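You operate a simulated robot arm through the tools that you are given. There is no shell and no other tool. Be economical: measure what you need, move in short steps, check, and stop when the job is done.

You run a simulated two-armed robot. Do the job below in one go: nothing can be reset, and whatever is moved stays where it is left.

Task
Take the teal tea towel from the sideboard end of the table and hang it over the radiator rail.

Only the result counts: the job must be done as asked and must still hold three seconds after the hand-in. Knocking over, shifting, dropping, spilling or breaking anything else fails it. Flat cloth is picked up by pressing the open fingertips on it (5 to 10 N) and closing them slowly along it; thin cloth reads only 2 to 8 mm in the jaws.

Robot
Two 7-joint arms with two-finger parallel grippers on one trunk, on a base that drives. Base frame: it is fixed to the floor where the robot stands at the start and does not move with it; the origin is under the middle of the robot, x ahead of it, y to its left, z up. Readings come in mm, degrees, newtons and seconds.
The left shoulder is at the start at [60, 143, 876], the right one opposite. Payload 1.57 kg a hand.
Tool frame (each hand has its own): the origin (TCP) lies between the finger pads and is the grasp point; the fingertips stand 30 mm ahead of it; z points along the fingers, y is the line along which they close. Largest opening 110 mm; finger width 24, thickness 12; the body of the gripper, 48 by 112 mm, starts 78 mm behind the TCP.
Orientation is that of the tool frame in the base frame, as a unit quaternion [w, x, y, z]. With the fingers straight down and closing along the base's y, the tool's x points along the base's -x, its y along +y and its z along -z.

Tools
- The arms move only by the tool nudge_tool. It takes "left_motion", "right_motion" or both (then of equal length, played together; a hand with none holds still); each is text: rows parted by semicolons, each of 7 numbers parted by spaces: the shift along the base's x, y, z in mm, then the turn, a rotation vector about the base's x, y, z in degrees, then the gripper command, from -1 (shut) to 1 (fully open), values between in proportion. In form: tx ty tz ax ay az fingers; .... A call has 1 to 20 rows; each row shifts and turns the commanded pose from where the row before left it. Rows are played at 5 a second. More than 50 mm and 8.6 degrees between two rows, or a gripper value outside its range, and nothing of the call is played. A pose out of reach is approached as far as the arm can. The call stops where the force on the tool passes 40 N (or 10 N more than at its start, if that is more) or the arm is blocked; 0.2 s more then pass. Each finger travels about 45 mm/s and halts on what it meets, pressing with about 41 N; the grip force reading is that of the motor and also rises with nothing between the fingers. The clock runs only during rows and for 0.2 s after the last one: add rows that do not move to give the fingers time. It gives the time, the measured TCP pose, the force on the tool (base axes), the opening and the grip force at its end, in the units of the frame above (readings bear some noise).
- Cameras (640 x 400 px; columns grow to the right, rows downward): "scene" is now at [34.9, 13.7, 1480.2]; the picture's right is [0.01, -1.00, 0.00], its down [-0.86, -0.01, -0.52] and it looks along [0.52, 0.01, -0.86] (base axes); focal length 290 px, centre (320, 200). "left" rides on the left gripper at [70, -16, -141] in its tool frame; the picture's right is [0.23, 0.97, 0.00], its down [-0.86, 0.20, -0.48] and it looks along [-0.47, 0.11, 0.88] (tool axes); focal length 222 px, centre (320, 200). "right" rides on the right gripper at [70, 16, -141] in its tool frame; the picture's right is [-0.23, 0.97, 0.00], its down [-0.86, -0.20, -0.48] and it looks along [-0.47, -0.11, 0.88] (tool axes); focal length 222 px, centre (320, 200). There is no depth. A picture from a camera that has moved, and an enlarged one, comes with that camera's place and axes in the base frame and with its lens. The place of the scene camera against the robot may be out by one fixed shift of up to 18 mm in any direction.
- grab_frame(camera): a new picture of that camera. No time passes.
- move_column(by): slides the trunk up (or, below 0, down) by that many mm; the arms and the scene camera ride with it, the base frame stays. It gives what a move gives, with no picture.
- base_move(legs): drives the robot by 1 to 6 legs, each [ahead, left, turn to the left] in mm, mm and degrees, along the robot's own axes; the way and the turn of a leg run together, so that a leg with both is an arc; at most 1500 mm and 180 degrees a leg. The arms and the cameras ride along, it lands a little off, and it stops where it bumps. It gives what a move gives.
- pan_tilt(pan, tilt): turns the head with the scene camera to pan (to the left, within 86 degrees either way) and tilt (down, from -29 to 69), counted from straight ahead of the robot. It gives what a move gives.
- enlarge(camera, box): a new picture of the part [left, top, right, bottom] of that camera's present view, enlarged. No time passes.
- close_job(): hands the job in; it is judged then, once.

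Go step by step. Nothing tells you exact positions but the pictures and the camera data: compare them with the known pose of the tool, close in by small moves and look again before you grip or let go. The budget is 120 turns and 100 pictures, counting those below and the enlarged ones. Unless the task says otherwise, let go and move clear before handing in.

The tools are called after ">>>" by a JSON object that holds its "op" and its "data". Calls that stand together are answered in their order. nudge_tool: Moves the arms, as the interface text tells. Its arguments: {"type":"object","properties":{"left_motion":{"type":"string"},"right_motion":{"type":"string"}},"required":[]} The other tools are called the same way: move_column (by) slides the trunk up or down; base_move (legs) drives the base; pan_tilt (pan, tilt) turns the head that bears the scene camera; grab_frame (camera) takes a picture; enlarge (camera, box) takes an enlarged picture of a part of a camera's view; close_job () hands the job in.

At the start:

```text
t: 0.0
left_ee_pos: [458.3, 239.9, 931.8]
left_ee_rot: [0.0, 0.0, 1.0, 0.001]
left_wrist_force: [-0.3, -0.7, 0.1]
left_opening: 109.9
left_gripper_force: 0.0
right_ee_pos: [413.0, -205.2, 928.7]
right_ee_rot: [0.0, 0.0, 1.0, 0.0]
right_wrist_force: [0.4, 1.2, 0.7]
right_opening: 109.9
right_gripper_force: 0.0
trunk travel left (down, up): [-475.0, 115.0]
robot x, y, heading: [1.8, 2.2, 0.0]
head pan, tilt: [0.7, 59.0]
```

scene: 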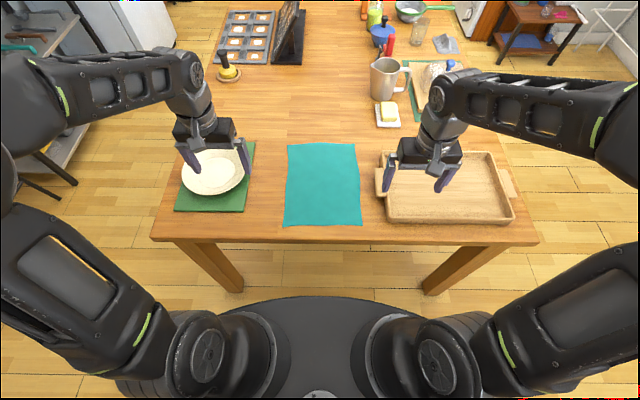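
right: 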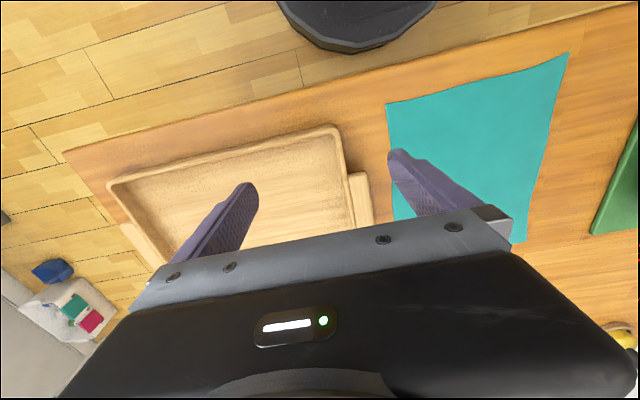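
left: 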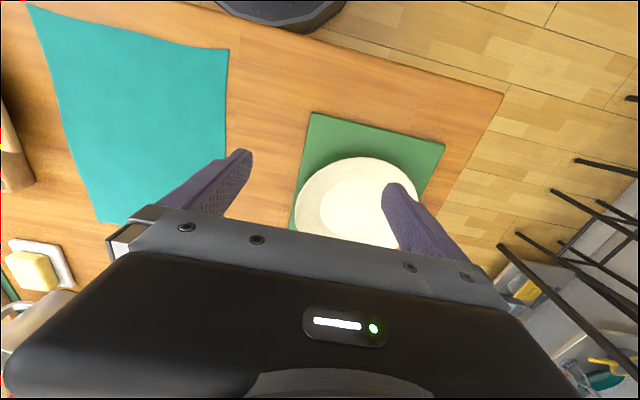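

I see a teal towel flat on the near side of the table, between the plate and the tray. I'll look around for the sideboard, the radiator, and any second towel.

>>> {"op": "pan_tilt", "data": {"pan": 0, "tilt": 25}}

>>> {"op": "grab_frame", "data": {"camera": "scene"}}

>>> {"op": "pan_tilt", "data": {"pan": 75, "tilt": 25}}

>>> {"op": "grab_frame", "data": {"camera": "scene"}}

>>> {"op": "pan_tilt", "data": {"pan": -75, "tilt": 25}}

>>> {"op": "grab_frame", "data": {"camera": "scene"}}

```text
t: 1.0
left_ee_pos: [458.5, 238.7, 933.3]
left_ee_rot: [0.0, 0.0, 1.0, -0.001]
left_wrist_force: [0.5, 0.2, -0.5]
left_opening: 110.1
left_gripper_force: 0.0
right_ee_pos: [412.1, -206.5, 930.8]
right_ee_rot: [0.001, 0.0, 1.0, 0.001]
right_wrist_force: [0.3, -0.6, 0.4]
right_opening: 110.0
right_gripper_force: 0.1
trunk travel left (down, up): [-475.0, 115.0]
robot x, y, heading: [-3.8, -0.4, -0.1]
head pan, tilt: [0.0, 25.0]
```

```text
96 pictures are left
camera scene: at [59.2, 12.8, 1528.9], right [0.0, -1.0, 0.0], down [-0.42, 0.0, -0.91], along [0.91, 0.0, -0.42], focal length 290 px, centre (320, 200)
```

scene: 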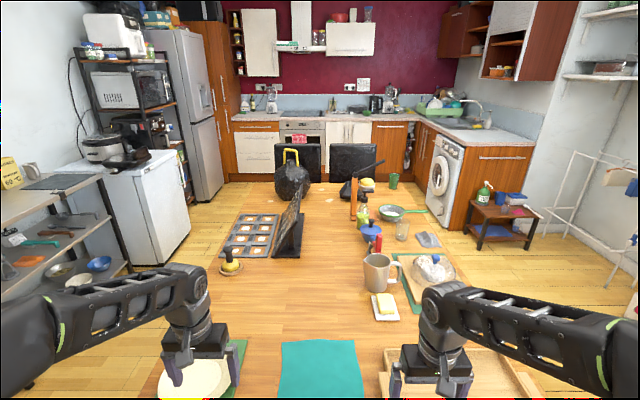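

```text
t: 2.5
left_ee_pos: [457.4, 239.3, 932.6]
left_ee_rot: [0.0, 0.0, 1.0, 0.0]
left_wrist_force: [-0.6, 0.5, 1.0]
left_opening: 109.8
left_gripper_force: 0.1
right_ee_pos: [412.1, -205.8, 929.5]
right_ee_rot: [0.0, 0.0, 1.0, -0.001]
right_wrist_force: [-0.3, 0.7, 0.1]
right_opening: 109.8
right_gripper_force: 0.1
trunk travel left (down, up): [-475.0, 115.0]
robot x, y, heading: [5.3, -0.5, -0.1]
head pan, tilt: [75.0, 25.0]
```

```text
95 pictures are left
camera scene: at [-9.1, 101.8, 1529.0], right [0.97, -0.26, 0.0], down [-0.11, -0.41, -0.91], along [0.24, 0.88, -0.42], focal length 290 px, centre (320, 200)
```

scene: 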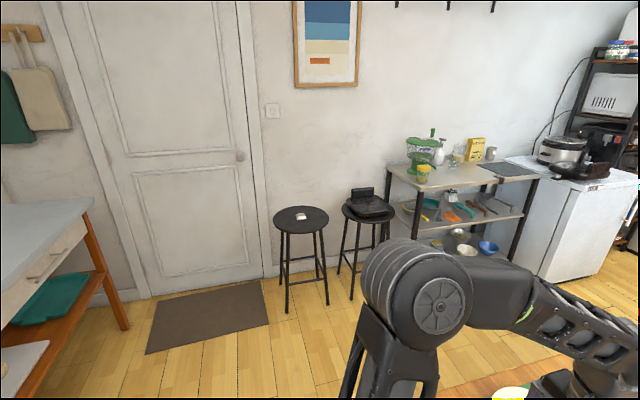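

```text
t: 4.8
left_ee_pos: [458.0, 240.1, 932.3]
left_ee_rot: [-0.001, -0.001, 1.0, -0.001]
left_wrist_force: [-0.2, -0.4, 0.2]
left_opening: 110.1
left_gripper_force: 0.0
right_ee_pos: [412.5, -205.6, 929.0]
right_ee_rot: [0.0, 0.0, 1.0, 0.001]
right_wrist_force: [0.6, 0.3, -0.5]
right_opening: 110.3
right_gripper_force: 0.0
trunk travel left (down, up): [-475.0, 115.0]
robot x, y, heading: [-0.4, 1.0, 0.0]
head pan, tilt: [-75.0, 25.0]
```

```text
94 pictures are left
camera scene: at [-9.1, -76.2, 1529.0], right [-0.97, -0.26, 0.0], down [-0.11, 0.41, -0.91], along [0.23, -0.88, -0.42], focal length 290 px, centre (320, 200)
```

scene: 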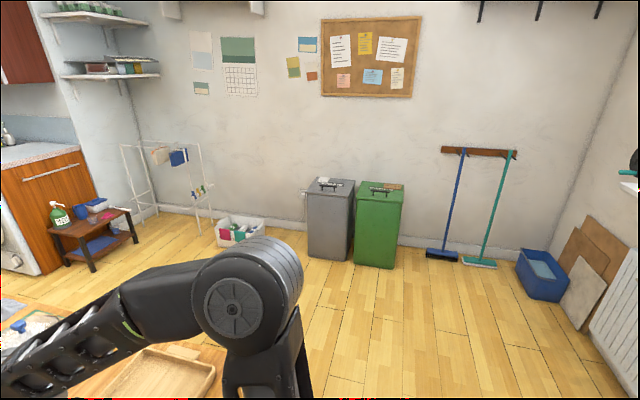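

The radiator seems to be behind me on the right and the sideboard behind me on the left, so the near end of the table is the sideboard end and this is the right towel. I'll look further behind.

>>> {"op": "pan_tilt", "data": {"pan": -86, "tilt": 25}}

>>> {"op": "grab_frame", "data": {"camera": "scene"}}

>>> {"op": "pan_tilt", "data": {"pan": 86, "tilt": 30}}

>>> {"op": "grab_frame", "data": {"camera": "scene"}}

>>> {"op": "pan_tilt", "data": {"pan": 0, "tilt": 60}}

>>> {"op": "grab_frame", "data": {"camera": "scene"}}

```text
t: 5.5
left_ee_pos: [458.1, 240.1, 933.1]
left_ee_rot: [0.0, 0.0, 1.0, 0.001]
left_wrist_force: [0.3, -0.2, -0.1]
left_opening: 109.8
left_gripper_force: 0.1
right_ee_pos: [412.3, -207.1, 929.2]
right_ee_rot: [0.0, 0.0, 1.0, 0.0]
right_wrist_force: [0.0, 0.0, -2.0]
right_opening: 110.3
right_gripper_force: 0.0
trunk travel left (down, up): [-475.0, 115.0]
robot x, y, heading: [-1.2, 2.6, -0.2]
head pan, tilt: [-85.9, 25.0]
```

```text
93 pictures are left
camera scene: at [-26.4, -79.1, 1529.0], right [-1.0, -0.07, 0.0], down [-0.03, 0.42, -0.91], along [0.06, -0.9, -0.42], focal length 290 px, centre (320, 200)
```

scene: 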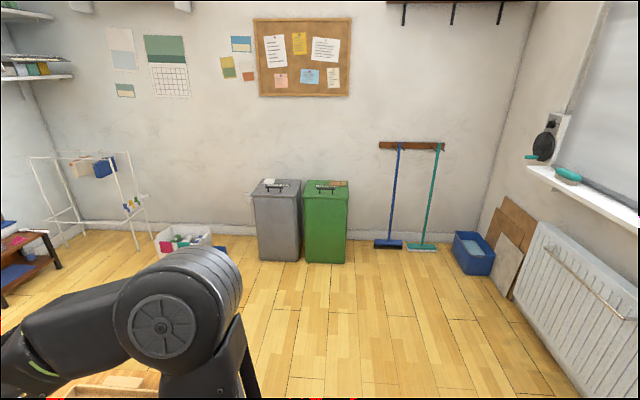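

```text
t: 8.2
left_ee_pos: [458.9, 240.1, 931.7]
left_ee_rot: [0.001, 0.0, 1.0, 0.0]
left_wrist_force: [-1.0, 0.1, -0.5]
left_opening: 110.1
left_gripper_force: 0.0
right_ee_pos: [413.4, -206.3, 928.7]
right_ee_rot: [0.0, -0.001, 1.0, 0.0]
right_wrist_force: [-1.0, -0.2, -0.3]
right_opening: 110.1
right_gripper_force: 0.1
trunk travel left (down, up): [-475.0, 115.0]
robot x, y, heading: [3.5, -0.8, 0.0]
head pan, tilt: [85.9, 30.0]
```

```text
92 pictures are left
camera scene: at [-26.5, 103.0, 1521.1], right [1.0, -0.07, 0.0], down [-0.04, -0.5, -0.87], along [0.06, 0.86, -0.5], focal length 290 px, centre (320, 200)
```

scene: 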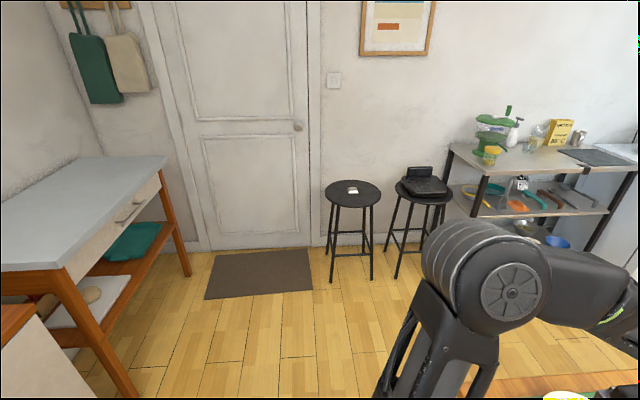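

```text
t: 9.8
left_ee_pos: [457.3, 239.3, 932.7]
left_ee_rot: [0.0, 0.0, 1.0, 0.0]
left_wrist_force: [-0.4, -0.5, 0.9]
left_opening: 110.0
left_gripper_force: 0.1
right_ee_pos: [413.3, -205.5, 929.6]
right_ee_rot: [0.001, 0.0, 1.0, 0.0]
right_wrist_force: [-1.4, 0.1, -0.5]
right_opening: 110.1
right_gripper_force: 0.0
trunk travel left (down, up): [-475.0, 115.0]
robot x, y, heading: [-0.0, 0.5, 0.0]
head pan, tilt: [0.0, 60.0]
```

```text
91 pictures are left
camera scene: at [33.7, 12.9, 1479.0], right [0.0, -1.0, 0.0], down [-0.87, 0.0, -0.5], along [0.5, 0.0, -0.87], focal length 290 px, centre (320, 200)
```

scene: 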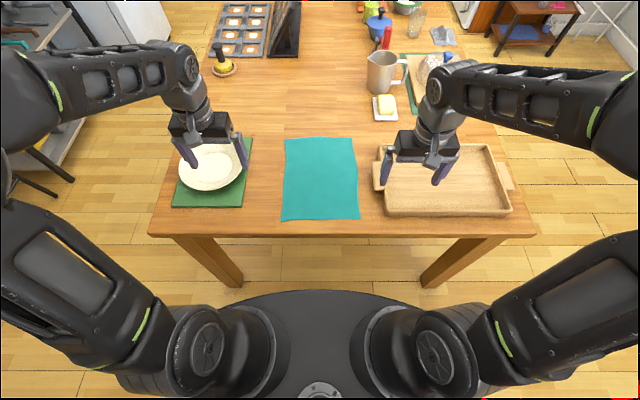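

The towel spans about x 412–729, y −100–135. Before choosing where to grip it I need to see the rail, so I'll back away and turn right.

>>> {"op": "base_move", "data": {"legs": [[-250, 0, 0], [0, 0, -90]]}}

>>> {"op": "pan_tilt", "data": {"pan": -70, "tilt": 35}}

>>> {"op": "grab_frame", "data": {"camera": "scene"}}

```text
t: 15.4
left_ee_pos: [-21.0, -462.4, 933.8]
left_ee_rot: [0.0, 0.715, 0.699, 0.0]
left_wrist_force: [0.2, 0.1, -0.4]
left_opening: 110.1
left_gripper_force: 0.1
right_ee_pos: [-465.6, -406.5, 929.2]
right_ee_rot: [0.0, 0.715, 0.699, 0.0]
right_wrist_force: [0.0, -0.3, -0.1]
right_opening: 110.0
right_gripper_force: 0.0
trunk travel left (down, up): [-475.0, 115.0]
robot x, y, heading: [-250.7, -0.4, -91.3]
head pan, tilt: [0.0, 60.0]
```

```text
t: 16.8
left_ee_pos: [-20.3, -462.8, 933.0]
left_ee_rot: [0.0, 0.716, 0.698, 0.001]
left_wrist_force: [-0.2, 1.2, -0.2]
left_opening: 110.0
left_gripper_force: 0.1
right_ee_pos: [-466.0, -406.3, 929.9]
right_ee_rot: [0.0, 0.715, 0.699, 0.001]
right_wrist_force: [0.4, 0.5, -1.1]
right_opening: 110.1
right_gripper_force: 0.0
trunk travel left (down, up): [-475.0, 115.0]
robot x, y, heading: [-247.2, 1.5, -91.4]
head pan, tilt: [-70.0, 35.0]
```

```text
90 pictures are left
camera scene: at [-335.8, 15.4, 1513.2], right [-0.32, 0.95, 0.0], down [0.54, 0.18, -0.82], along [-0.78, -0.26, -0.57], focal length 290 px, centre (320, 200)
```

scene: 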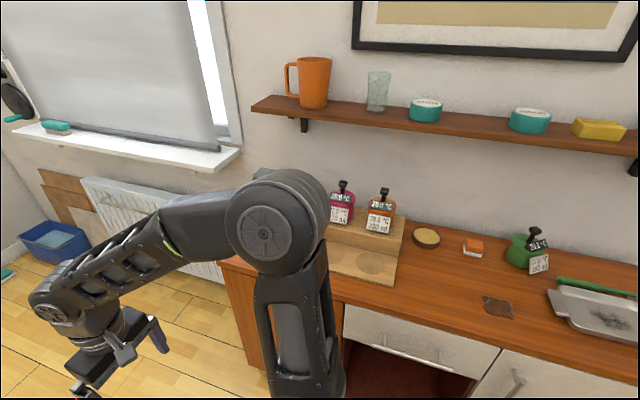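

The wooden sideboard stands directly behind the start position, and the radiator is to the right of it under the window. I'll drive in front of it and look.

>>> {"op": "base_move", "data": {"legs": [[1000, 0, 0], [0, 0, -88]]}}

>>> {"op": "pan_tilt", "data": {"pan": 0, "tilt": 45}}

>>> {"op": "grab_frame", "data": {"camera": "scene"}}

```text
t: 25.7
left_ee_pos: [-731.0, -1217.3, 932.4]
left_ee_rot: [0.0, 1.0, 0.0, 0.0]
left_wrist_force: [-0.3, -0.8, 0.4]
left_opening: 110.1
left_gripper_force: 0.0
right_ee_pos: [-685.1, -771.9, 930.2]
right_ee_rot: [0.001, 1.0, 0.0, 0.0]
right_wrist_force: [0.3, 0.7, -0.2]
right_opening: 109.8
right_gripper_force: 0.0
trunk travel left (down, up): [-475.0, 115.0]
robot x, y, heading: [-276.6, -976.1, 180.0]
head pan, tilt: [-70.0, 35.0]
```

```text
t: 27.1
left_ee_pos: [-731.2, -1218.9, 933.1]
left_ee_rot: [0.0, 1.0, -0.001, 0.0]
left_wrist_force: [0.5, -0.1, 0.6]
left_opening: 110.1
left_gripper_force: 0.0
right_ee_pos: [-684.4, -770.6, 929.2]
right_ee_rot: [-0.001, 1.0, 0.0, 0.0]
right_wrist_force: [0.7, -0.4, -0.3]
right_opening: 109.7
right_gripper_force: 0.0
trunk travel left (down, up): [-475.0, 115.0]
robot x, y, heading: [-273.8, -980.2, 179.9]
head pan, tilt: [0.0, 45.0]
```

```text
89 pictures are left
camera scene: at [-327.9, -965.0, 1498.5], right [0.0, 1.0, 0.0], down [0.71, 0.0, -0.71], along [-0.71, 0.0, -0.71], focal length 290 px, centre (320, 200)
```

scene: 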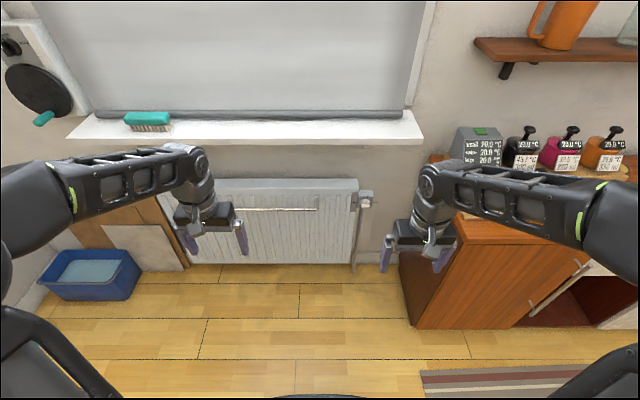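

>>> {"op": "enlarge", "data": {"camera": "scene", "box": [140, 160, 400, 300]}}

>>> {"op": "grab_frame", "data": {"camera": "left"}}

```text
2.46 times, centred on (270, 230) of scene
camera zoom: at [-327.9, -965.0, 1498.5], right [0.0, 1.0, 0.0], down [0.71, 0.0, -0.71], along [-0.71, 0.0, -0.71], focal length 714 px, centre (443, 126)
```

zoom: 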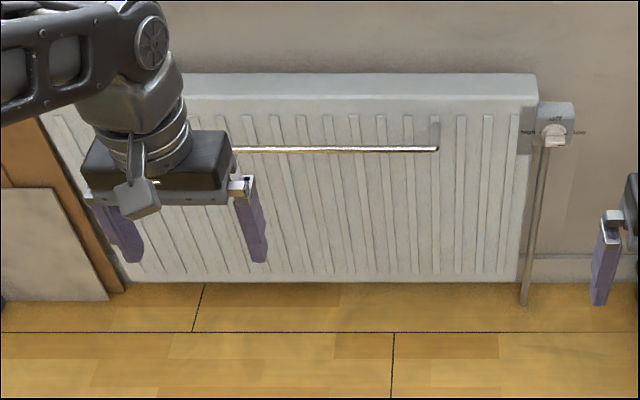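

```text
87 pictures are left
camera left: at [-661.1, -1202.1, 1075.0], right [0.23, -0.97, 0.0], down [-0.86, -0.2, 0.48], along [-0.47, -0.11, -0.88], focal length 222 px, centre (320, 200)
```

left: 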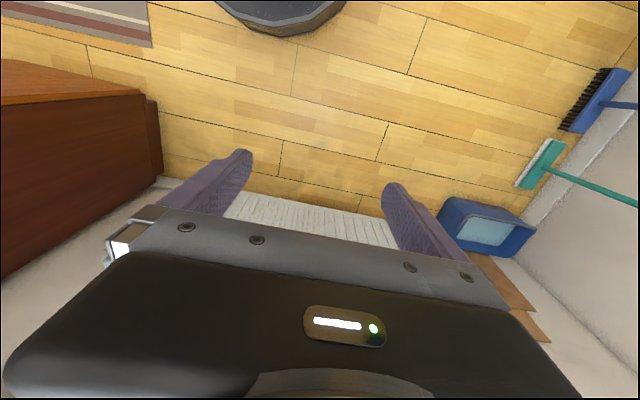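

The rail is a thin bar at about x −1137, z 642, y −1460 to −974, about 60 mm off the radiator front, with a window sill above it. I'll pinch the towel with both hands about 60 mm in from its near edge, then drape it over the rail with that flap behind. I'm driving back to the table now.

>>> {"op": "base_move", "data": {"legs": [[0, 0, 90], [-978, 0, 0], [0, 0, 90], [270, 0, 0]]}}

>>> {"op": "pan_tilt", "data": {"pan": 0, "tilt": 60}}

>>> {"op": "grab_frame", "data": {"camera": "scene"}}

```text
t: 41.4
left_ee_pos: [457.6, 246.6, 933.0]
left_ee_rot: [0.0, -0.004, 1.0, 0.0]
left_wrist_force: [0.7, 0.5, 0.5]
left_opening: 110.1
left_gripper_force: 0.0
right_ee_pos: [415.9, -200.5, 928.5]
right_ee_rot: [0.0, -0.003, 1.0, 0.0]
right_wrist_force: [0.0, 0.1, -0.1]
right_opening: 110.1
right_gripper_force: 0.0
trunk travel left (down, up): [-475.0, 115.0]
robot x, y, heading: [2.2, 0.3, 0.7]
head pan, tilt: [0.0, 45.0]
```

```text
t: 42.1
left_ee_pos: [457.9, 245.9, 931.9]
left_ee_rot: [-0.001, -0.004, 1.0, -0.001]
left_wrist_force: [0.1, 0.0, 0.2]
left_opening: 110.2
left_gripper_force: 0.1
right_ee_pos: [414.1, -201.0, 928.8]
right_ee_rot: [0.0, -0.003, 1.0, 0.001]
right_wrist_force: [-0.1, 0.1, -0.6]
right_opening: 109.9
right_gripper_force: 0.1
trunk travel left (down, up): [-475.0, 115.0]
robot x, y, heading: [0.4, 0.3, 0.4]
head pan, tilt: [0.0, 60.0]
```

```text
86 pictures are left
camera scene: at [34.5, 16.0, 1479.0], right [0.01, -1.0, 0.0], down [-0.87, -0.01, -0.5], along [0.5, 0.0, -0.87], focal length 290 px, centre (320, 200)
```

scene: 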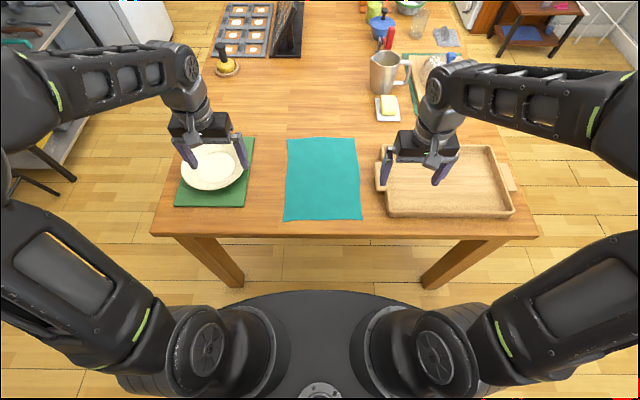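

I'm moving both hands above the pinch line (x≈475, y≈+89 and −71) at z≈810, jaws half open.

>>> {"op": "nudge_tool", "data": {"left_motion": "3.4 -31.4 -24 0 0 0 0;3.4 -31.4 -24 0 0 0 0;3.4 -31.4 -24 0 0 0 0;3.4 -31.4 -24 0 0 0 0;3.4 -31.4 -24 0 0 0 0;0 0 0 0 0 0 0;0 0 0 0 0 0 0", "right_motion": "12 26 -23.5 0 0 0 0;12 26 -23.5 0 0 0 0;12 26 -23.5 0 0 0 0;12 26 -23.5 0 0 0 0;12 26 -23.5 0 0 0 0;0 0 0 0 0 0 0;0 0 0 0 0 0 0"}}

>>> {"op": "grab_frame", "data": {"camera": "left"}}

>>> {"op": "grab_frame", "data": {"camera": "right"}}

>>> {"op": "grab_frame", "data": {"camera": "scene"}}

```text
t: 43.7
left_ee_pos: [472.0, 90.5, 813.8]
left_ee_rot: [-0.001, -0.003, 1.0, 0.0]
left_wrist_force: [-0.3, -0.9, 0.9]
left_opening: 55.0
left_gripper_force: 0.1
right_ee_pos: [472.0, -68.8, 807.9]
right_ee_rot: [0.0, -0.004, 1.0, 0.0]
right_wrist_force: [-0.6, -0.3, -0.1]
right_opening: 54.5
right_gripper_force: 0.1
trunk travel left (down, up): [-475.0, 115.0]
robot x, y, heading: [-1.3, 2.8, 0.5]
head pan, tilt: [0.0, 60.0]
```

```text
85 pictures are left
camera left: at [403.0, 73.3, 956.3], right [-0.23, 0.97, 0.0], down [0.85, 0.21, 0.48], along [0.47, 0.11, -0.88], focal length 222 px, centre (320, 200)
```

left: 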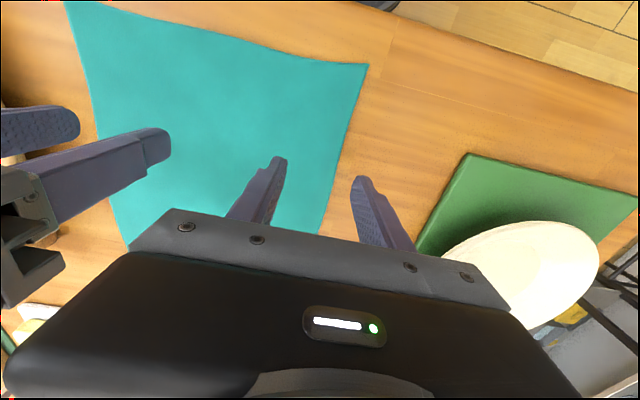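

```text
84 pictures are left
camera right: at [404.6, -53.4, 948.5], right [0.22, 0.98, 0.0], down [0.86, -0.19, 0.48], along [0.47, -0.11, -0.88], focal length 222 px, centre (320, 200)
```

right: 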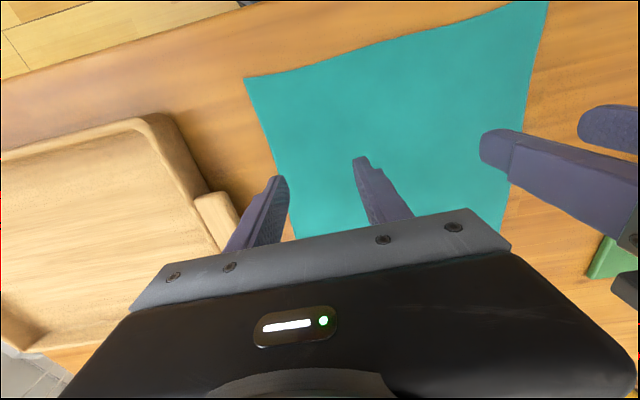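

```text
83 pictures are left
camera scene: at [34.4, 16.0, 1478.9], right [0.01, -1.0, 0.0], down [-0.87, -0.01, -0.5], along [0.5, 0.0, -0.87], focal length 290 px, centre (320, 200)
```

scene: 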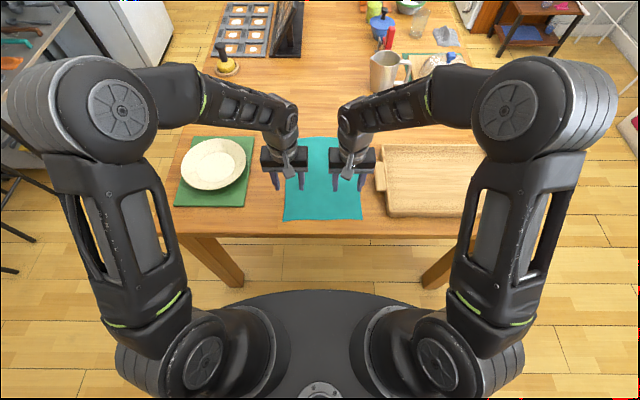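

The wrist cameras put the near towel edge at x≈386, spanning y −126 to 115. I'm shifting both hands inward and nearer (y 70 and −80, x 450) and lowering them to just above the cloth.

>>> {"op": "nudge_tool", "data": {"left_motion": "-22 -20 -20 0 0 0 0;0 0 -27 0 0 0 0;0 0 -25 0 0 0 0;0 0 0 0 0 0 0", "right_motion": "-22 -11 -16 0 0 0 0;0 0 -26 0 0 0 0;0 0 -24 0 0 0 0;0 0 0 0 0 0 0"}}

>>> {"op": "grab_frame", "data": {"camera": "left"}}

>>> {"op": "grab_frame", "data": {"camera": "right"}}

```text
t: 44.3
left_ee_pos: [451.5, 68.8, 782.6]
left_ee_rot: [0.003, -0.004, 1.0, 0.0]
left_wrist_force: [-3.3, 0.3, 12.1]
left_opening: 54.8
left_gripper_force: 0.0
right_ee_pos: [452.9, -81.3, 781.5]
right_ee_rot: [0.002, -0.003, 1.0, 0.0]
right_wrist_force: [-3.3, -0.5, 10.2]
right_opening: 55.3
right_gripper_force: 0.1
trunk travel left (down, up): [-475.0, 115.0]
robot x, y, heading: [-0.8, 3.0, 0.5]
head pan, tilt: [0.0, 60.0]
stopped in row 2 (left hand): the force on the tool passed its limit (the readings are from after the stop); the commanded pose is now the measured one
```

```text
82 pictures are left
camera left: at [381.1, 52.2, 923.3], right [-0.24, 0.97, 0.0], down [0.85, 0.21, 0.48], along [0.47, 0.11, -0.88], focal length 222 px, centre (320, 200)
```

left: 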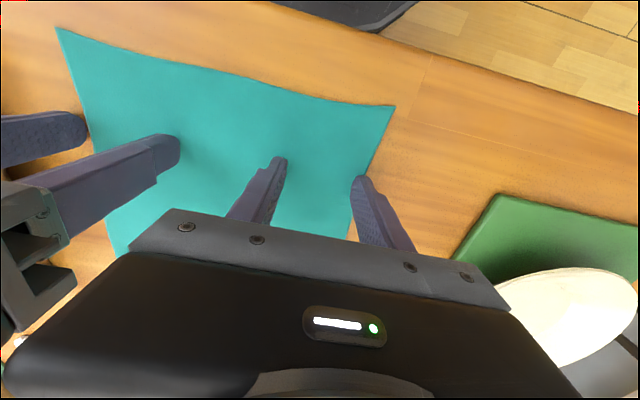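

```text
81 pictures are left
camera right: at [384.0, -64.7, 921.9], right [0.22, 0.98, 0.0], down [0.85, -0.19, 0.48], along [0.47, -0.11, -0.88], focal length 222 px, centre (320, 200)
```

right: 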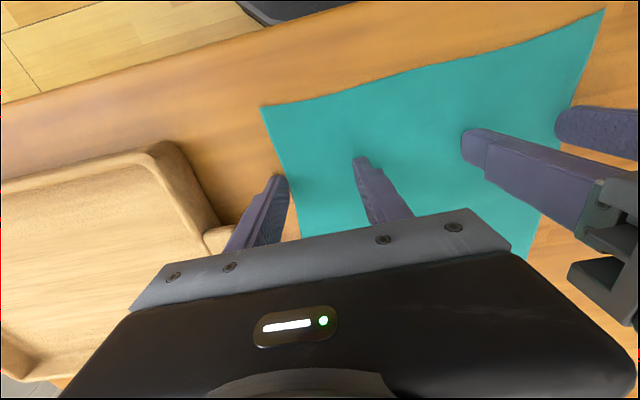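

The fingertips met the surface at about z 752, so the table is higher than stated (≈750). The towel therefore spans y −111 to 109, and the right hand's outer finger is off the cloth. I'll lift, shift the right hand inward, and lower gently.

>>> {"op": "nudge_tool", "data": {"left_motion": "0 0 12 0 0 0 0;0 0 0 0 0 0 0;0 0 0 0 0 0 0;0 0 -5 0 0 0 0;0 0 -4 0 0 0 0;0 0 0 0 0 0 0", "right_motion": "0 0 12 0 0 0 0;0 14 0 0 0 0 0;0 0 0 0 0 0 0;0 0 -5 0 0 0 0;0 0 -4 0 0 0 0;0 0 0 0 0 0 0"}}

>>> {"op": "grab_frame", "data": {"camera": "right"}}

```text
t: 45.7
left_ee_pos: [450.9, 70.1, 783.6]
left_ee_rot: [0.002, -0.003, 1.0, 0.0]
left_wrist_force: [-0.3, -0.2, -0.7]
left_opening: 55.0
left_gripper_force: 0.1
right_ee_pos: [455.2, -67.3, 783.0]
right_ee_rot: [0.0, -0.004, 1.0, 0.0]
right_wrist_force: [-0.3, 0.7, 0.2]
right_opening: 55.1
right_gripper_force: 0.1
trunk travel left (down, up): [-475.0, 115.0]
robot x, y, heading: [2.4, 2.8, 0.5]
head pan, tilt: [0.0, 60.0]
```

```text
80 pictures are left
camera right: at [385.2, -50.4, 923.0], right [0.22, 0.98, 0.0], down [0.86, -0.19, 0.48], along [0.47, -0.11, -0.88], focal length 222 px, centre (320, 200)
```

right: 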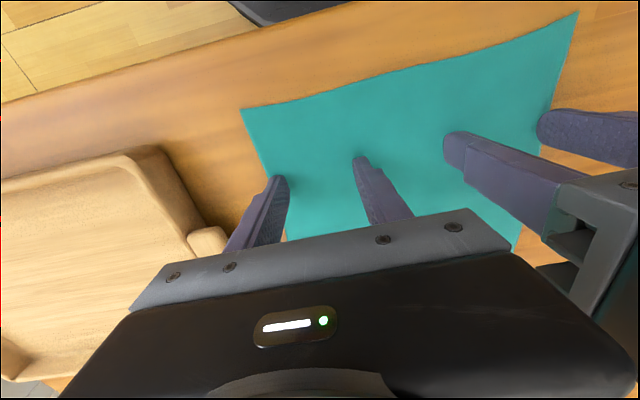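

Both hands are now fully above the cloth and just clear of it. I'll press down in 1 mm steps to 5–10 N.

>>> {"op": "nudge_tool", "data": {"left_motion": "0 0 -1.2 0 0 0 0;0 0 -1 0 0 0 0;0 0 0 0 0 0 0;0 0 0 0 0 0 0", "right_motion": "0 0 -1.2 0 0 0 0;0 0 -1 0 0 0 0;0 0 0 0 0 0 0;0 0 0 0 0 0 0"}}

```text
t: 46.7
left_ee_pos: [450.0, 69.7, 782.5]
left_ee_rot: [0.002, -0.004, 1.0, 0.0]
left_wrist_force: [-0.1, 0.2, 4.9]
left_opening: 55.6
left_gripper_force: 0.3
right_ee_pos: [454.6, -66.4, 782.1]
right_ee_rot: [0.003, -0.004, 1.0, 0.001]
right_wrist_force: [0.3, -0.5, 21.6]
right_opening: 55.0
right_gripper_force: 0.1
trunk travel left (down, up): [-475.0, 115.0]
robot x, y, heading: [-1.4, 2.4, 0.3]
head pan, tilt: [0.0, 60.0]
```

The left presses with about 5 N and the right with 21 N, so I'll trim the right up and the left down slightly.

>>> {"op": "nudge_tool", "data": {"left_motion": "0 0 -0.2 0 0 0 0;0 0 0 0 0 0 0", "right_motion": "0 0 -0 0 0 0 0;0 0 0.8 0 0 0 0"}}

```text
t: 47.3
left_ee_pos: [451.3, 70.1, 780.4]
left_ee_rot: [0.003, -0.005, 1.0, -0.001]
left_wrist_force: [-1.3, 1.3, 16.1]
left_opening: 55.5
left_gripper_force: 0.8
right_ee_pos: [453.8, -67.6, 781.6]
right_ee_rot: [0.001, -0.003, 1.0, 0.0]
right_wrist_force: [2.6, 0.6, 13.4]
right_opening: 54.7
right_gripper_force: 0.0
trunk travel left (down, up): [-475.0, 115.0]
robot x, y, heading: [1.3, 8.2, 0.6]
head pan, tilt: [0.0, 60.0]
```

>>> {"op": "nudge_tool", "data": {"left_motion": "0 0 0.5 0 0 0 0;0 0 0 0 0 0 0;0 0 0 0 0 0 0", "right_motion": "0 0 0.3 0 0 0 0;0 0 0 0 0 0 0;0 0 0 0 0 0 0"}}

```text
t: 48.1
left_ee_pos: [450.8, 70.4, 782.8]
left_ee_rot: [0.002, -0.004, 1.0, 0.001]
left_wrist_force: [-2.3, 3.4, 14.3]
left_opening: 55.6
left_gripper_force: 0.4
right_ee_pos: [453.8, -66.8, 781.8]
right_ee_rot: [0.001, -0.004, 1.0, -0.001]
right_wrist_force: [0.6, 0.9, 6.4]
right_opening: 54.7
right_gripper_force: 0.1
trunk travel left (down, up): [-475.0, 115.0]
robot x, y, heading: [0.8, 2.3, 0.4]
head pan, tilt: [0.0, 60.0]
```

The right is at 6 N and the left at 14 N. I'll ease the left and close both slowly along the cloth.

>>> {"op": "nudge_tool", "data": {"left_motion": "0 0 0.5 0 0 0 0;0 0 0 0 0 0 0;0 0 0 0 0 0 -0.1;0 0 0 0 0 0 -0.2;0 0 0 0 0 0 -0.3;0 0 0 0 0 0 -0.4;0 0 0 0 0 0 -0.5;0 0 0 0 0 0 -0.6;0 0 0 0 0 0 -0.7;0 0 0 0 0 0 -0.8;0 0 0 0 0 0 -0.9;0 0 0 0 0 0 -1;0 0 0 0 0 0 -1;0 0 0 0 0 0 -1", "right_motion": "0 0 0 0 0 0 0;0 0 0 0 0 0 0;0 0 0 0 0 0 -0.1;0 0 0 0 0 0 -0.2;0 0 0 0 0 0 -0.3;0 0 0 0 0 0 -0.4;0 0 0 0 0 0 -0.5;0 0 0 0 0 0 -0.6;0 0 0 0 0 0 -0.7;0 0 0 0 0 0 -0.8;0 0 0 0 0 0 -0.9;0 0 0 0 0 0 -1;0 0 0 0 0 0 -1;0 0 0 0 0 0 -1"}}

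>>> {"op": "grab_frame", "data": {"camera": "right"}}

>>> {"op": "grab_frame", "data": {"camera": "left"}}

```text
t: 51.1
left_ee_pos: [451.9, 69.4, 780.9]
left_ee_rot: [0.002, -0.004, 1.0, 0.0]
left_wrist_force: [0.2, -0.6, 1.7]
left_opening: 0.1
left_gripper_force: 20.9
right_ee_pos: [454.2, -66.7, 781.9]
right_ee_rot: [0.001, -0.003, 1.0, 0.001]
right_wrist_force: [0.9, -1.0, 4.7]
right_opening: 7.0
right_gripper_force: 26.2
trunk travel left (down, up): [-475.0, 115.0]
robot x, y, heading: [1.9, 6.7, 0.5]
head pan, tilt: [0.0, 60.0]
```

```text
79 pictures are left
camera right: at [385.2, -50.8, 922.1], right [0.22, 0.98, 0.0], down [0.86, -0.19, 0.48], along [0.47, -0.11, -0.88], focal length 222 px, centre (320, 200)
```

right: 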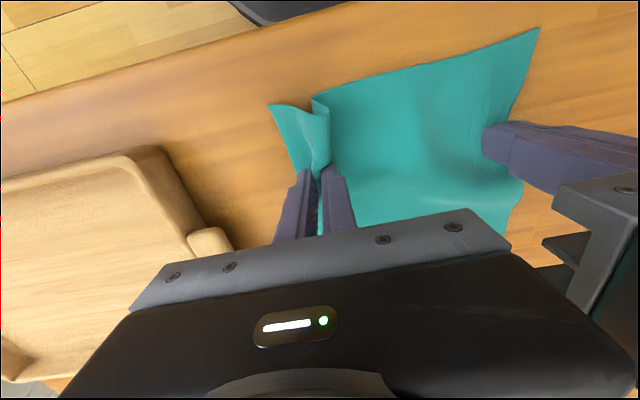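

```text
78 pictures are left
camera left: at [382.3, 52.1, 923.7], right [-0.23, 0.97, 0.0], down [0.85, 0.21, 0.48], along [0.47, 0.11, -0.88], focal length 222 px, centre (320, 200)
```

left: 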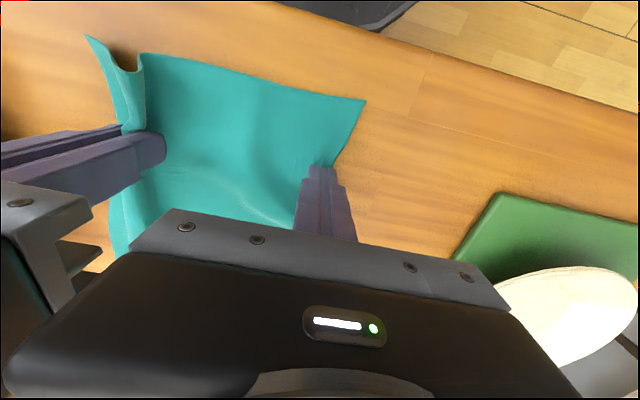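

The right has a good pinch (7 mm), but the left slipped. I'll reset the left a bit inward with a smaller opening and more pressure.

>>> {"op": "nudge_tool", "data": {"left_motion": "0 0 10 0 0 0 -1;0 -10 0 0 0 0 -0.35;0 0 0 0 0 0 -0.35;0 0 0 0 0 0 -0.35;0 0 -5 0 0 0 -0.35;0 0 -5 0 0 0 -0.35;0 0 -0.8 0 0 0 -0.35;0 0 0 0 0 0 -0.35;0 0 0 0 0 0 -0.35"}}

>>> {"op": "grab_frame", "data": {"camera": "left"}}

```text
t: 53.1
left_ee_pos: [450.8, 59.5, 781.0]
left_ee_rot: [0.003, -0.005, 1.0, -0.001]
left_wrist_force: [-0.9, 2.4, 28.2]
left_opening: 36.3
left_gripper_force: 0.1
right_ee_pos: [452.8, -67.0, 781.9]
right_ee_rot: [0.001, -0.003, 1.0, 0.0]
right_wrist_force: [-0.2, -0.2, 0.7]
right_opening: 6.7
right_gripper_force: 26.1
trunk travel left (down, up): [-475.0, 115.0]
robot x, y, heading: [2.7, 1.0, 0.3]
head pan, tilt: [0.0, 60.0]
```

```text
77 pictures are left
camera left: at [381.1, 41.6, 923.0], right [-0.23, 0.97, 0.0], down [0.85, 0.21, 0.48], along [0.47, 0.11, -0.87], focal length 222 px, centre (320, 200)
```

left: 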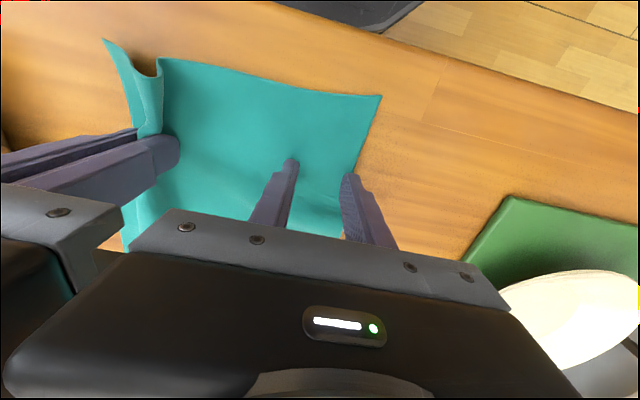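

The pressure is 28 N, so I'll ease off and check before closing.

>>> {"op": "nudge_tool", "data": {"left_motion": "0 0 0.9 0 0 0 -0.35;0 0 0 0 0 0 -0.35;0 0 0 0 0 0 -0.35"}}

```text
t: 53.9
left_ee_pos: [450.2, 59.6, 782.2]
left_ee_rot: [0.002, -0.004, 1.0, 0.0]
left_wrist_force: [2.4, -2.2, 17.8]
left_opening: 35.1
left_gripper_force: 0.1
right_ee_pos: [454.2, -68.3, 782.4]
right_ee_rot: [0.002, -0.004, 1.0, 0.001]
right_wrist_force: [-0.4, 1.1, 2.4]
right_opening: 6.8
right_gripper_force: 26.6
trunk travel left (down, up): [-475.0, 115.0]
robot x, y, heading: [-0.4, 4.4, 0.3]
head pan, tilt: [0.0, 60.0]
```

>>> {"op": "nudge_tool", "data": {"left_motion": "0 0 0.7 0 0 0 -0.35;0 0 0 0 0 0 -0.35;0 0 0 0 0 0 -0.42;0 0 0 0 0 0 -0.48;0 0 0 0 0 0 -0.54;0 0 0 0 0 0 -0.6;0 0 0 0 0 0 -0.66;0 0 0 0 0 0 -0.72;0 0 0 0 0 0 -0.78;0 0 0 0 0 0 -0.84;0 0 0 0 0 0 -0.9;0 0 0 0 0 0 -0.96;0 0 0 0 0 0 -1;0 0 0 0 0 0 -1;0 0 0 0 0 0 -1"}}

>>> {"op": "grab_frame", "data": {"camera": "left"}}

```text
t: 57.1
left_ee_pos: [451.4, 59.9, 782.6]
left_ee_rot: [0.001, -0.003, 1.0, -0.001]
left_wrist_force: [0.3, -1.3, -0.6]
left_opening: 2.5
left_gripper_force: 23.9
right_ee_pos: [454.5, -67.4, 780.6]
right_ee_rot: [0.001, -0.003, 1.0, -0.001]
right_wrist_force: [0.4, 2.0, 4.2]
right_opening: 6.5
right_gripper_force: 25.9
trunk travel left (down, up): [-475.0, 115.0]
robot x, y, heading: [2.2, 3.3, 0.2]
head pan, tilt: [0.0, 60.0]
```

```text
76 pictures are left
camera left: at [381.7, 42.2, 924.1], right [-0.23, 0.97, 0.0], down [0.85, 0.21, 0.48], along [0.47, 0.11, -0.88], focal length 222 px, centre (320, 200)
```

left: 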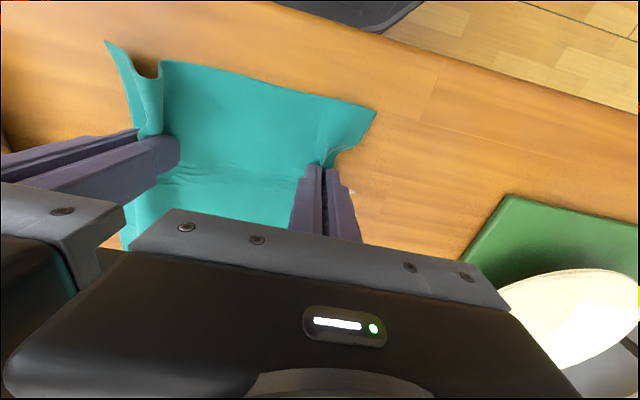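

The left now reads 2.5 mm, a thin pinch of cloth. I'll lift both slowly and check.

>>> {"op": "nudge_tool", "data": {"left_motion": "0 0 10 0 0 0 -1;0 0 15 0 0 0 -1;0 0 20 0 0 0 -1;0 0 20 0 0 0 -1;0 0 0 0 0 0 -1", "right_motion": "0 0 10 0 0 0 -1;0 0 15 0 0 0 -1;0 0 20 0 0 0 -1;0 0 20 0 0 0 -1;0 0 0 0 0 0 -1"}}

>>> {"op": "grab_frame", "data": {"camera": "left"}}

>>> {"op": "grab_frame", "data": {"camera": "scene"}}

```text
t: 58.3
left_ee_pos: [451.3, 60.3, 847.4]
left_ee_rot: [0.002, -0.003, 1.0, 0.0]
left_wrist_force: [-0.7, -1.7, -0.3]
left_opening: 2.4
left_gripper_force: 23.8
right_ee_pos: [456.0, -65.9, 847.4]
right_ee_rot: [0.0, -0.003, 1.0, 0.0]
right_wrist_force: [-0.2, 0.7, 0.4]
right_opening: 6.8
right_gripper_force: 26.1
trunk travel left (down, up): [-475.0, 115.0]
robot x, y, heading: [2.4, 1.4, 0.4]
head pan, tilt: [0.0, 60.0]
```

```text
75 pictures are left
camera left: at [381.6, 42.1, 988.7], right [-0.23, 0.97, 0.0], down [0.85, 0.21, 0.48], along [0.47, 0.11, -0.88], focal length 222 px, centre (320, 200)
```

left: 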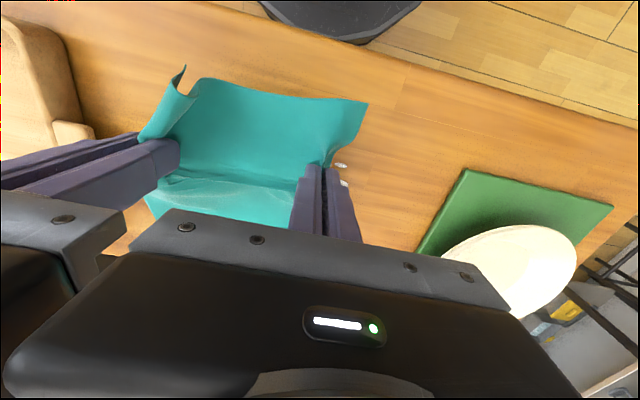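

```text
74 pictures are left
camera scene: at [34.6, 15.9, 1478.9], right [0.01, -1.0, 0.0], down [-0.87, -0.01, -0.5], along [0.5, 0.0, -0.87], focal length 290 px, centre (320, 200)
```

scene: 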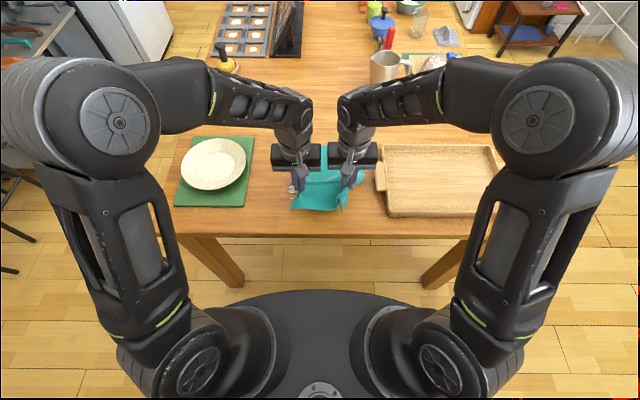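

Both pinches hold. I see something small and light next to the left fingers, so I'll zoom in on it.

>>> {"op": "enlarge", "data": {"camera": "left", "box": [270, 110, 420, 240]}}

>>> {"op": "enlarge", "data": {"camera": "scene", "box": [250, 120, 400, 230]}}

```text
3.08 times, centred on (345, 175) of left
camera zoom: at [381.6, 42.1, 988.7], right [-0.23, 0.97, 0.0], down [0.85, 0.21, 0.48], along [0.47, 0.11, -0.88], focal length 684 px, centre (243, 277)
```

zoom: 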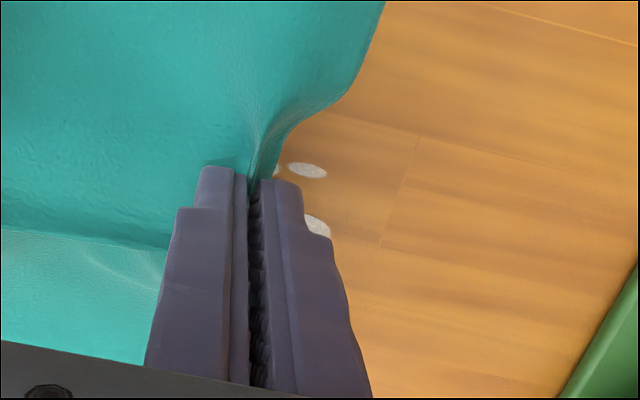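

```text
3.64 times, centred on (325, 175) of scene
camera zoom: at [34.6, 15.9, 1478.9], right [0.01, -1.0, 0.0], down [-0.87, -0.01, -0.5], along [0.5, 0.0, -0.87], focal length 1055 px, centre (302, 291)
```

zoom: 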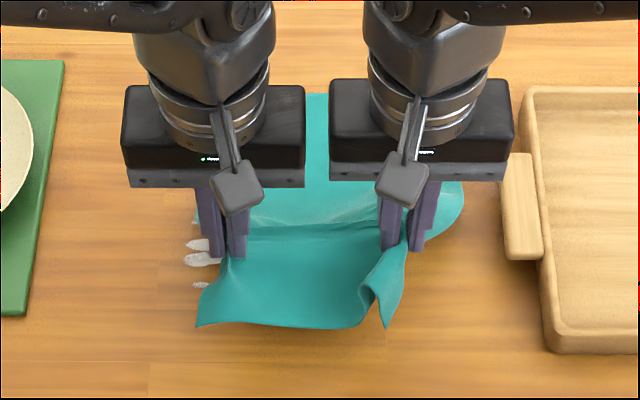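

The white marks are flat spots on the tabletop. The towel is held by both hands about 55 mm from its near edge. I'll lift it clear with the arms and then the trunk.

>>> {"op": "nudge_tool", "data": {"left_motion": "0 0 20 0 0 0 -1;0 0 20 0 0 0 -1;0 0 20 0 0 0 -1;0 0 20 0 0 0 -1;0 0 20 0 0 0 -1;0 0 10 0 0 0 -1;0 0 0 0 0 0 -1", "right_motion": "0 0 20 0 0 0 -1;0 0 20 0 0 0 -1;0 0 20 0 0 0 -1;0 0 20 0 0 0 -1;0 0 20 0 0 0 -1;0 0 10 0 0 0 -1;0 0 0 0 0 0 -1"}}

>>> {"op": "move_column", "data": {"by": 112}}

>>> {"op": "grab_frame", "data": {"camera": "scene"}}

>>> {"op": "grab_frame", "data": {"camera": "right"}}

```text
t: 59.9
left_ee_pos: [451.7, 60.9, 956.9]
left_ee_rot: [0.002, -0.004, 1.0, 0.001]
left_wrist_force: [0.3, -2.0, -1.5]
left_opening: 2.3
left_gripper_force: 23.9
right_ee_pos: [454.0, -66.9, 957.8]
right_ee_rot: [0.001, -0.003, 1.0, 0.001]
right_wrist_force: [-0.5, 1.5, -1.0]
right_opening: 6.6
right_gripper_force: 26.9
trunk travel left (down, up): [-475.0, 115.0]
robot x, y, heading: [-0.9, 5.5, 0.3]
head pan, tilt: [0.0, 60.0]
```

```text
t: 61.3
left_ee_pos: [452.7, 60.5, 1068.5]
left_ee_rot: [0.002, -0.004, 1.0, 0.001]
left_wrist_force: [0.1, -1.1, -0.2]
left_opening: 2.2
left_gripper_force: 24.0
right_ee_pos: [453.4, -67.4, 1069.9]
right_ee_rot: [0.002, -0.003, 1.0, 0.0]
right_wrist_force: [-0.7, 1.5, -0.5]
right_opening: 6.9
right_gripper_force: 26.6
trunk travel left (down, up): [-587.0, 3.0]
robot x, y, heading: [-0.9, 3.6, 0.4]
head pan, tilt: [0.0, 60.0]
```

```text
71 pictures are left
camera scene: at [34.6, 15.9, 1590.9], right [0.01, -1.0, 0.0], down [-0.87, -0.01, -0.5], along [0.5, 0.0, -0.87], focal length 290 px, centre (320, 200)
```

scene: 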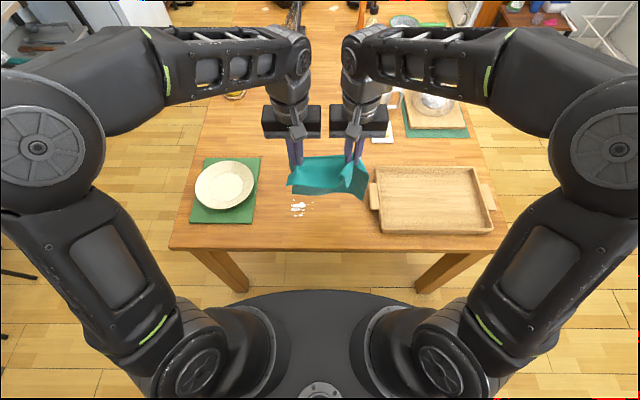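

```text
70 pictures are left
camera right: at [384.9, -50.6, 1209.8], right [0.22, 0.98, 0.0], down [0.86, -0.19, 0.48], along [0.47, -0.11, -0.88], focal length 222 px, centre (320, 200)
```

right: 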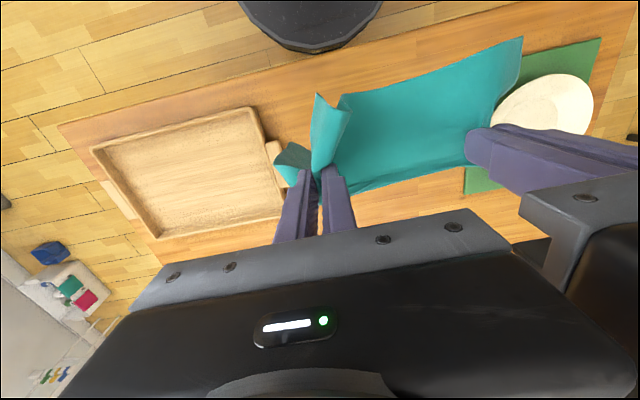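

The towel hangs from both hands, clear of the table. I'm driving back along the known route, to face the middle of the rail.

>>> {"op": "base_move", "data": {"legs": [[-270, 0, 0], [0, 0, -90], [1210, 0, 0], [0, 0, -90]]}}

>>> {"op": "pan_tilt", "data": {"pan": 0, "tilt": 50}}

>>> {"op": "grab_frame", "data": {"camera": "scene"}}

```text
t: 76.7
left_ee_pos: [-726.5, -1240.6, 1069.0]
left_ee_rot: [0.0, 1.0, -0.015, -0.002]
left_wrist_force: [0.8, 2.6, -0.7]
left_opening: 2.3
left_gripper_force: 24.0
right_ee_pos: [-722.9, -1113.4, 1070.2]
right_ee_rot: [-0.001, 1.0, -0.015, -0.001]
right_wrist_force: [-0.9, -2.1, 0.5]
right_opening: 2.3
right_gripper_force: 23.8
trunk travel left (down, up): [-587.0, 3.0]
robot x, y, heading: [-272.7, -1197.9, 178.3]
head pan, tilt: [0.0, 60.0]
```

```text
t: 77.4
left_ee_pos: [-725.4, -1241.0, 1069.5]
left_ee_rot: [0.0, 1.0, -0.014, -0.001]
left_wrist_force: [-0.7, 2.7, -0.4]
left_opening: 2.1
left_gripper_force: 23.4
right_ee_pos: [-722.9, -1113.8, 1068.4]
right_ee_rot: [0.001, 1.0, -0.015, 0.0]
right_wrist_force: [-0.1, -3.2, -0.3]
right_opening: 2.3
right_gripper_force: 23.8
trunk travel left (down, up): [-587.0, 3.0]
robot x, y, heading: [-271.3, -1200.8, 178.2]
head pan, tilt: [0.0, 50.0]
```

```text
69 pictures are left
camera scene: at [-323.0, -1186.0, 1603.5], right [0.03, 1.0, 0.0], down [0.77, -0.02, -0.64], along [-0.64, 0.02, -0.77], focal length 290 px, centre (320, 200)
```

scene: 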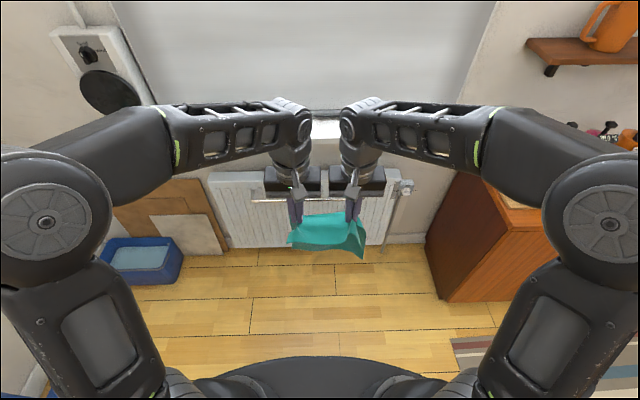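

I'm facing the radiator with the rail's middle nearly ahead, and both pinches read about 2.2 mm. I'll relax the tension a little and look with the left wrist camera for the rail.

>>> {"op": "nudge_tool", "data": {"left_motion": "0 2 0 0 0 0 -1;0 0 0 0 0 0 -1", "right_motion": "0 -2 0 0 0 0 -1;0 0 0 0 0 0 -1"}}

>>> {"op": "grab_frame", "data": {"camera": "left"}}

>>> {"op": "enlarge", "data": {"camera": "scene", "box": [200, 90, 440, 260]}}

```text
t: 78.0
left_ee_pos: [-724.8, -1238.9, 1068.0]
left_ee_rot: [-0.001, 1.0, -0.014, -0.002]
left_wrist_force: [0.0, 0.1, -0.8]
left_opening: 1.9
left_gripper_force: 23.5
right_ee_pos: [-723.3, -1115.9, 1069.9]
right_ee_rot: [0.001, 1.0, -0.015, 0.0]
right_wrist_force: [-0.7, -0.7, -0.4]
right_opening: 2.1
right_gripper_force: 24.3
trunk travel left (down, up): [-587.0, 3.0]
robot x, y, heading: [-273.1, -1199.0, 178.3]
head pan, tilt: [0.0, 50.0]
```

```text
68 pictures are left
camera left: at [-654.0, -1225.7, 1210.1], right [0.2, -0.98, 0.0], down [-0.86, -0.18, 0.48], along [-0.47, -0.1, -0.88], focal length 222 px, centre (320, 200)
```

left: 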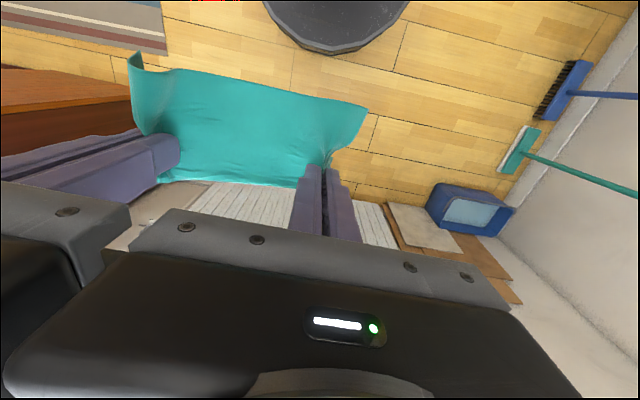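

```text
2.35 times, centred on (320, 175) of scene
camera zoom: at [-323.0, -1186.0, 1603.5], right [0.03, 1.0, 0.0], down [0.77, -0.02, -0.64], along [-0.64, 0.02, -0.77], focal length 683 px, centre (320, 259)
```

zoom: 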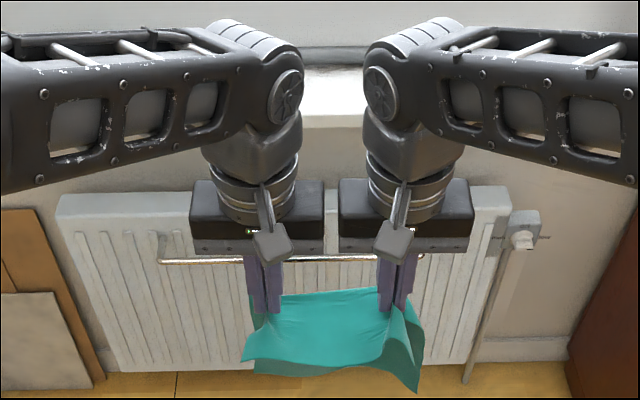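

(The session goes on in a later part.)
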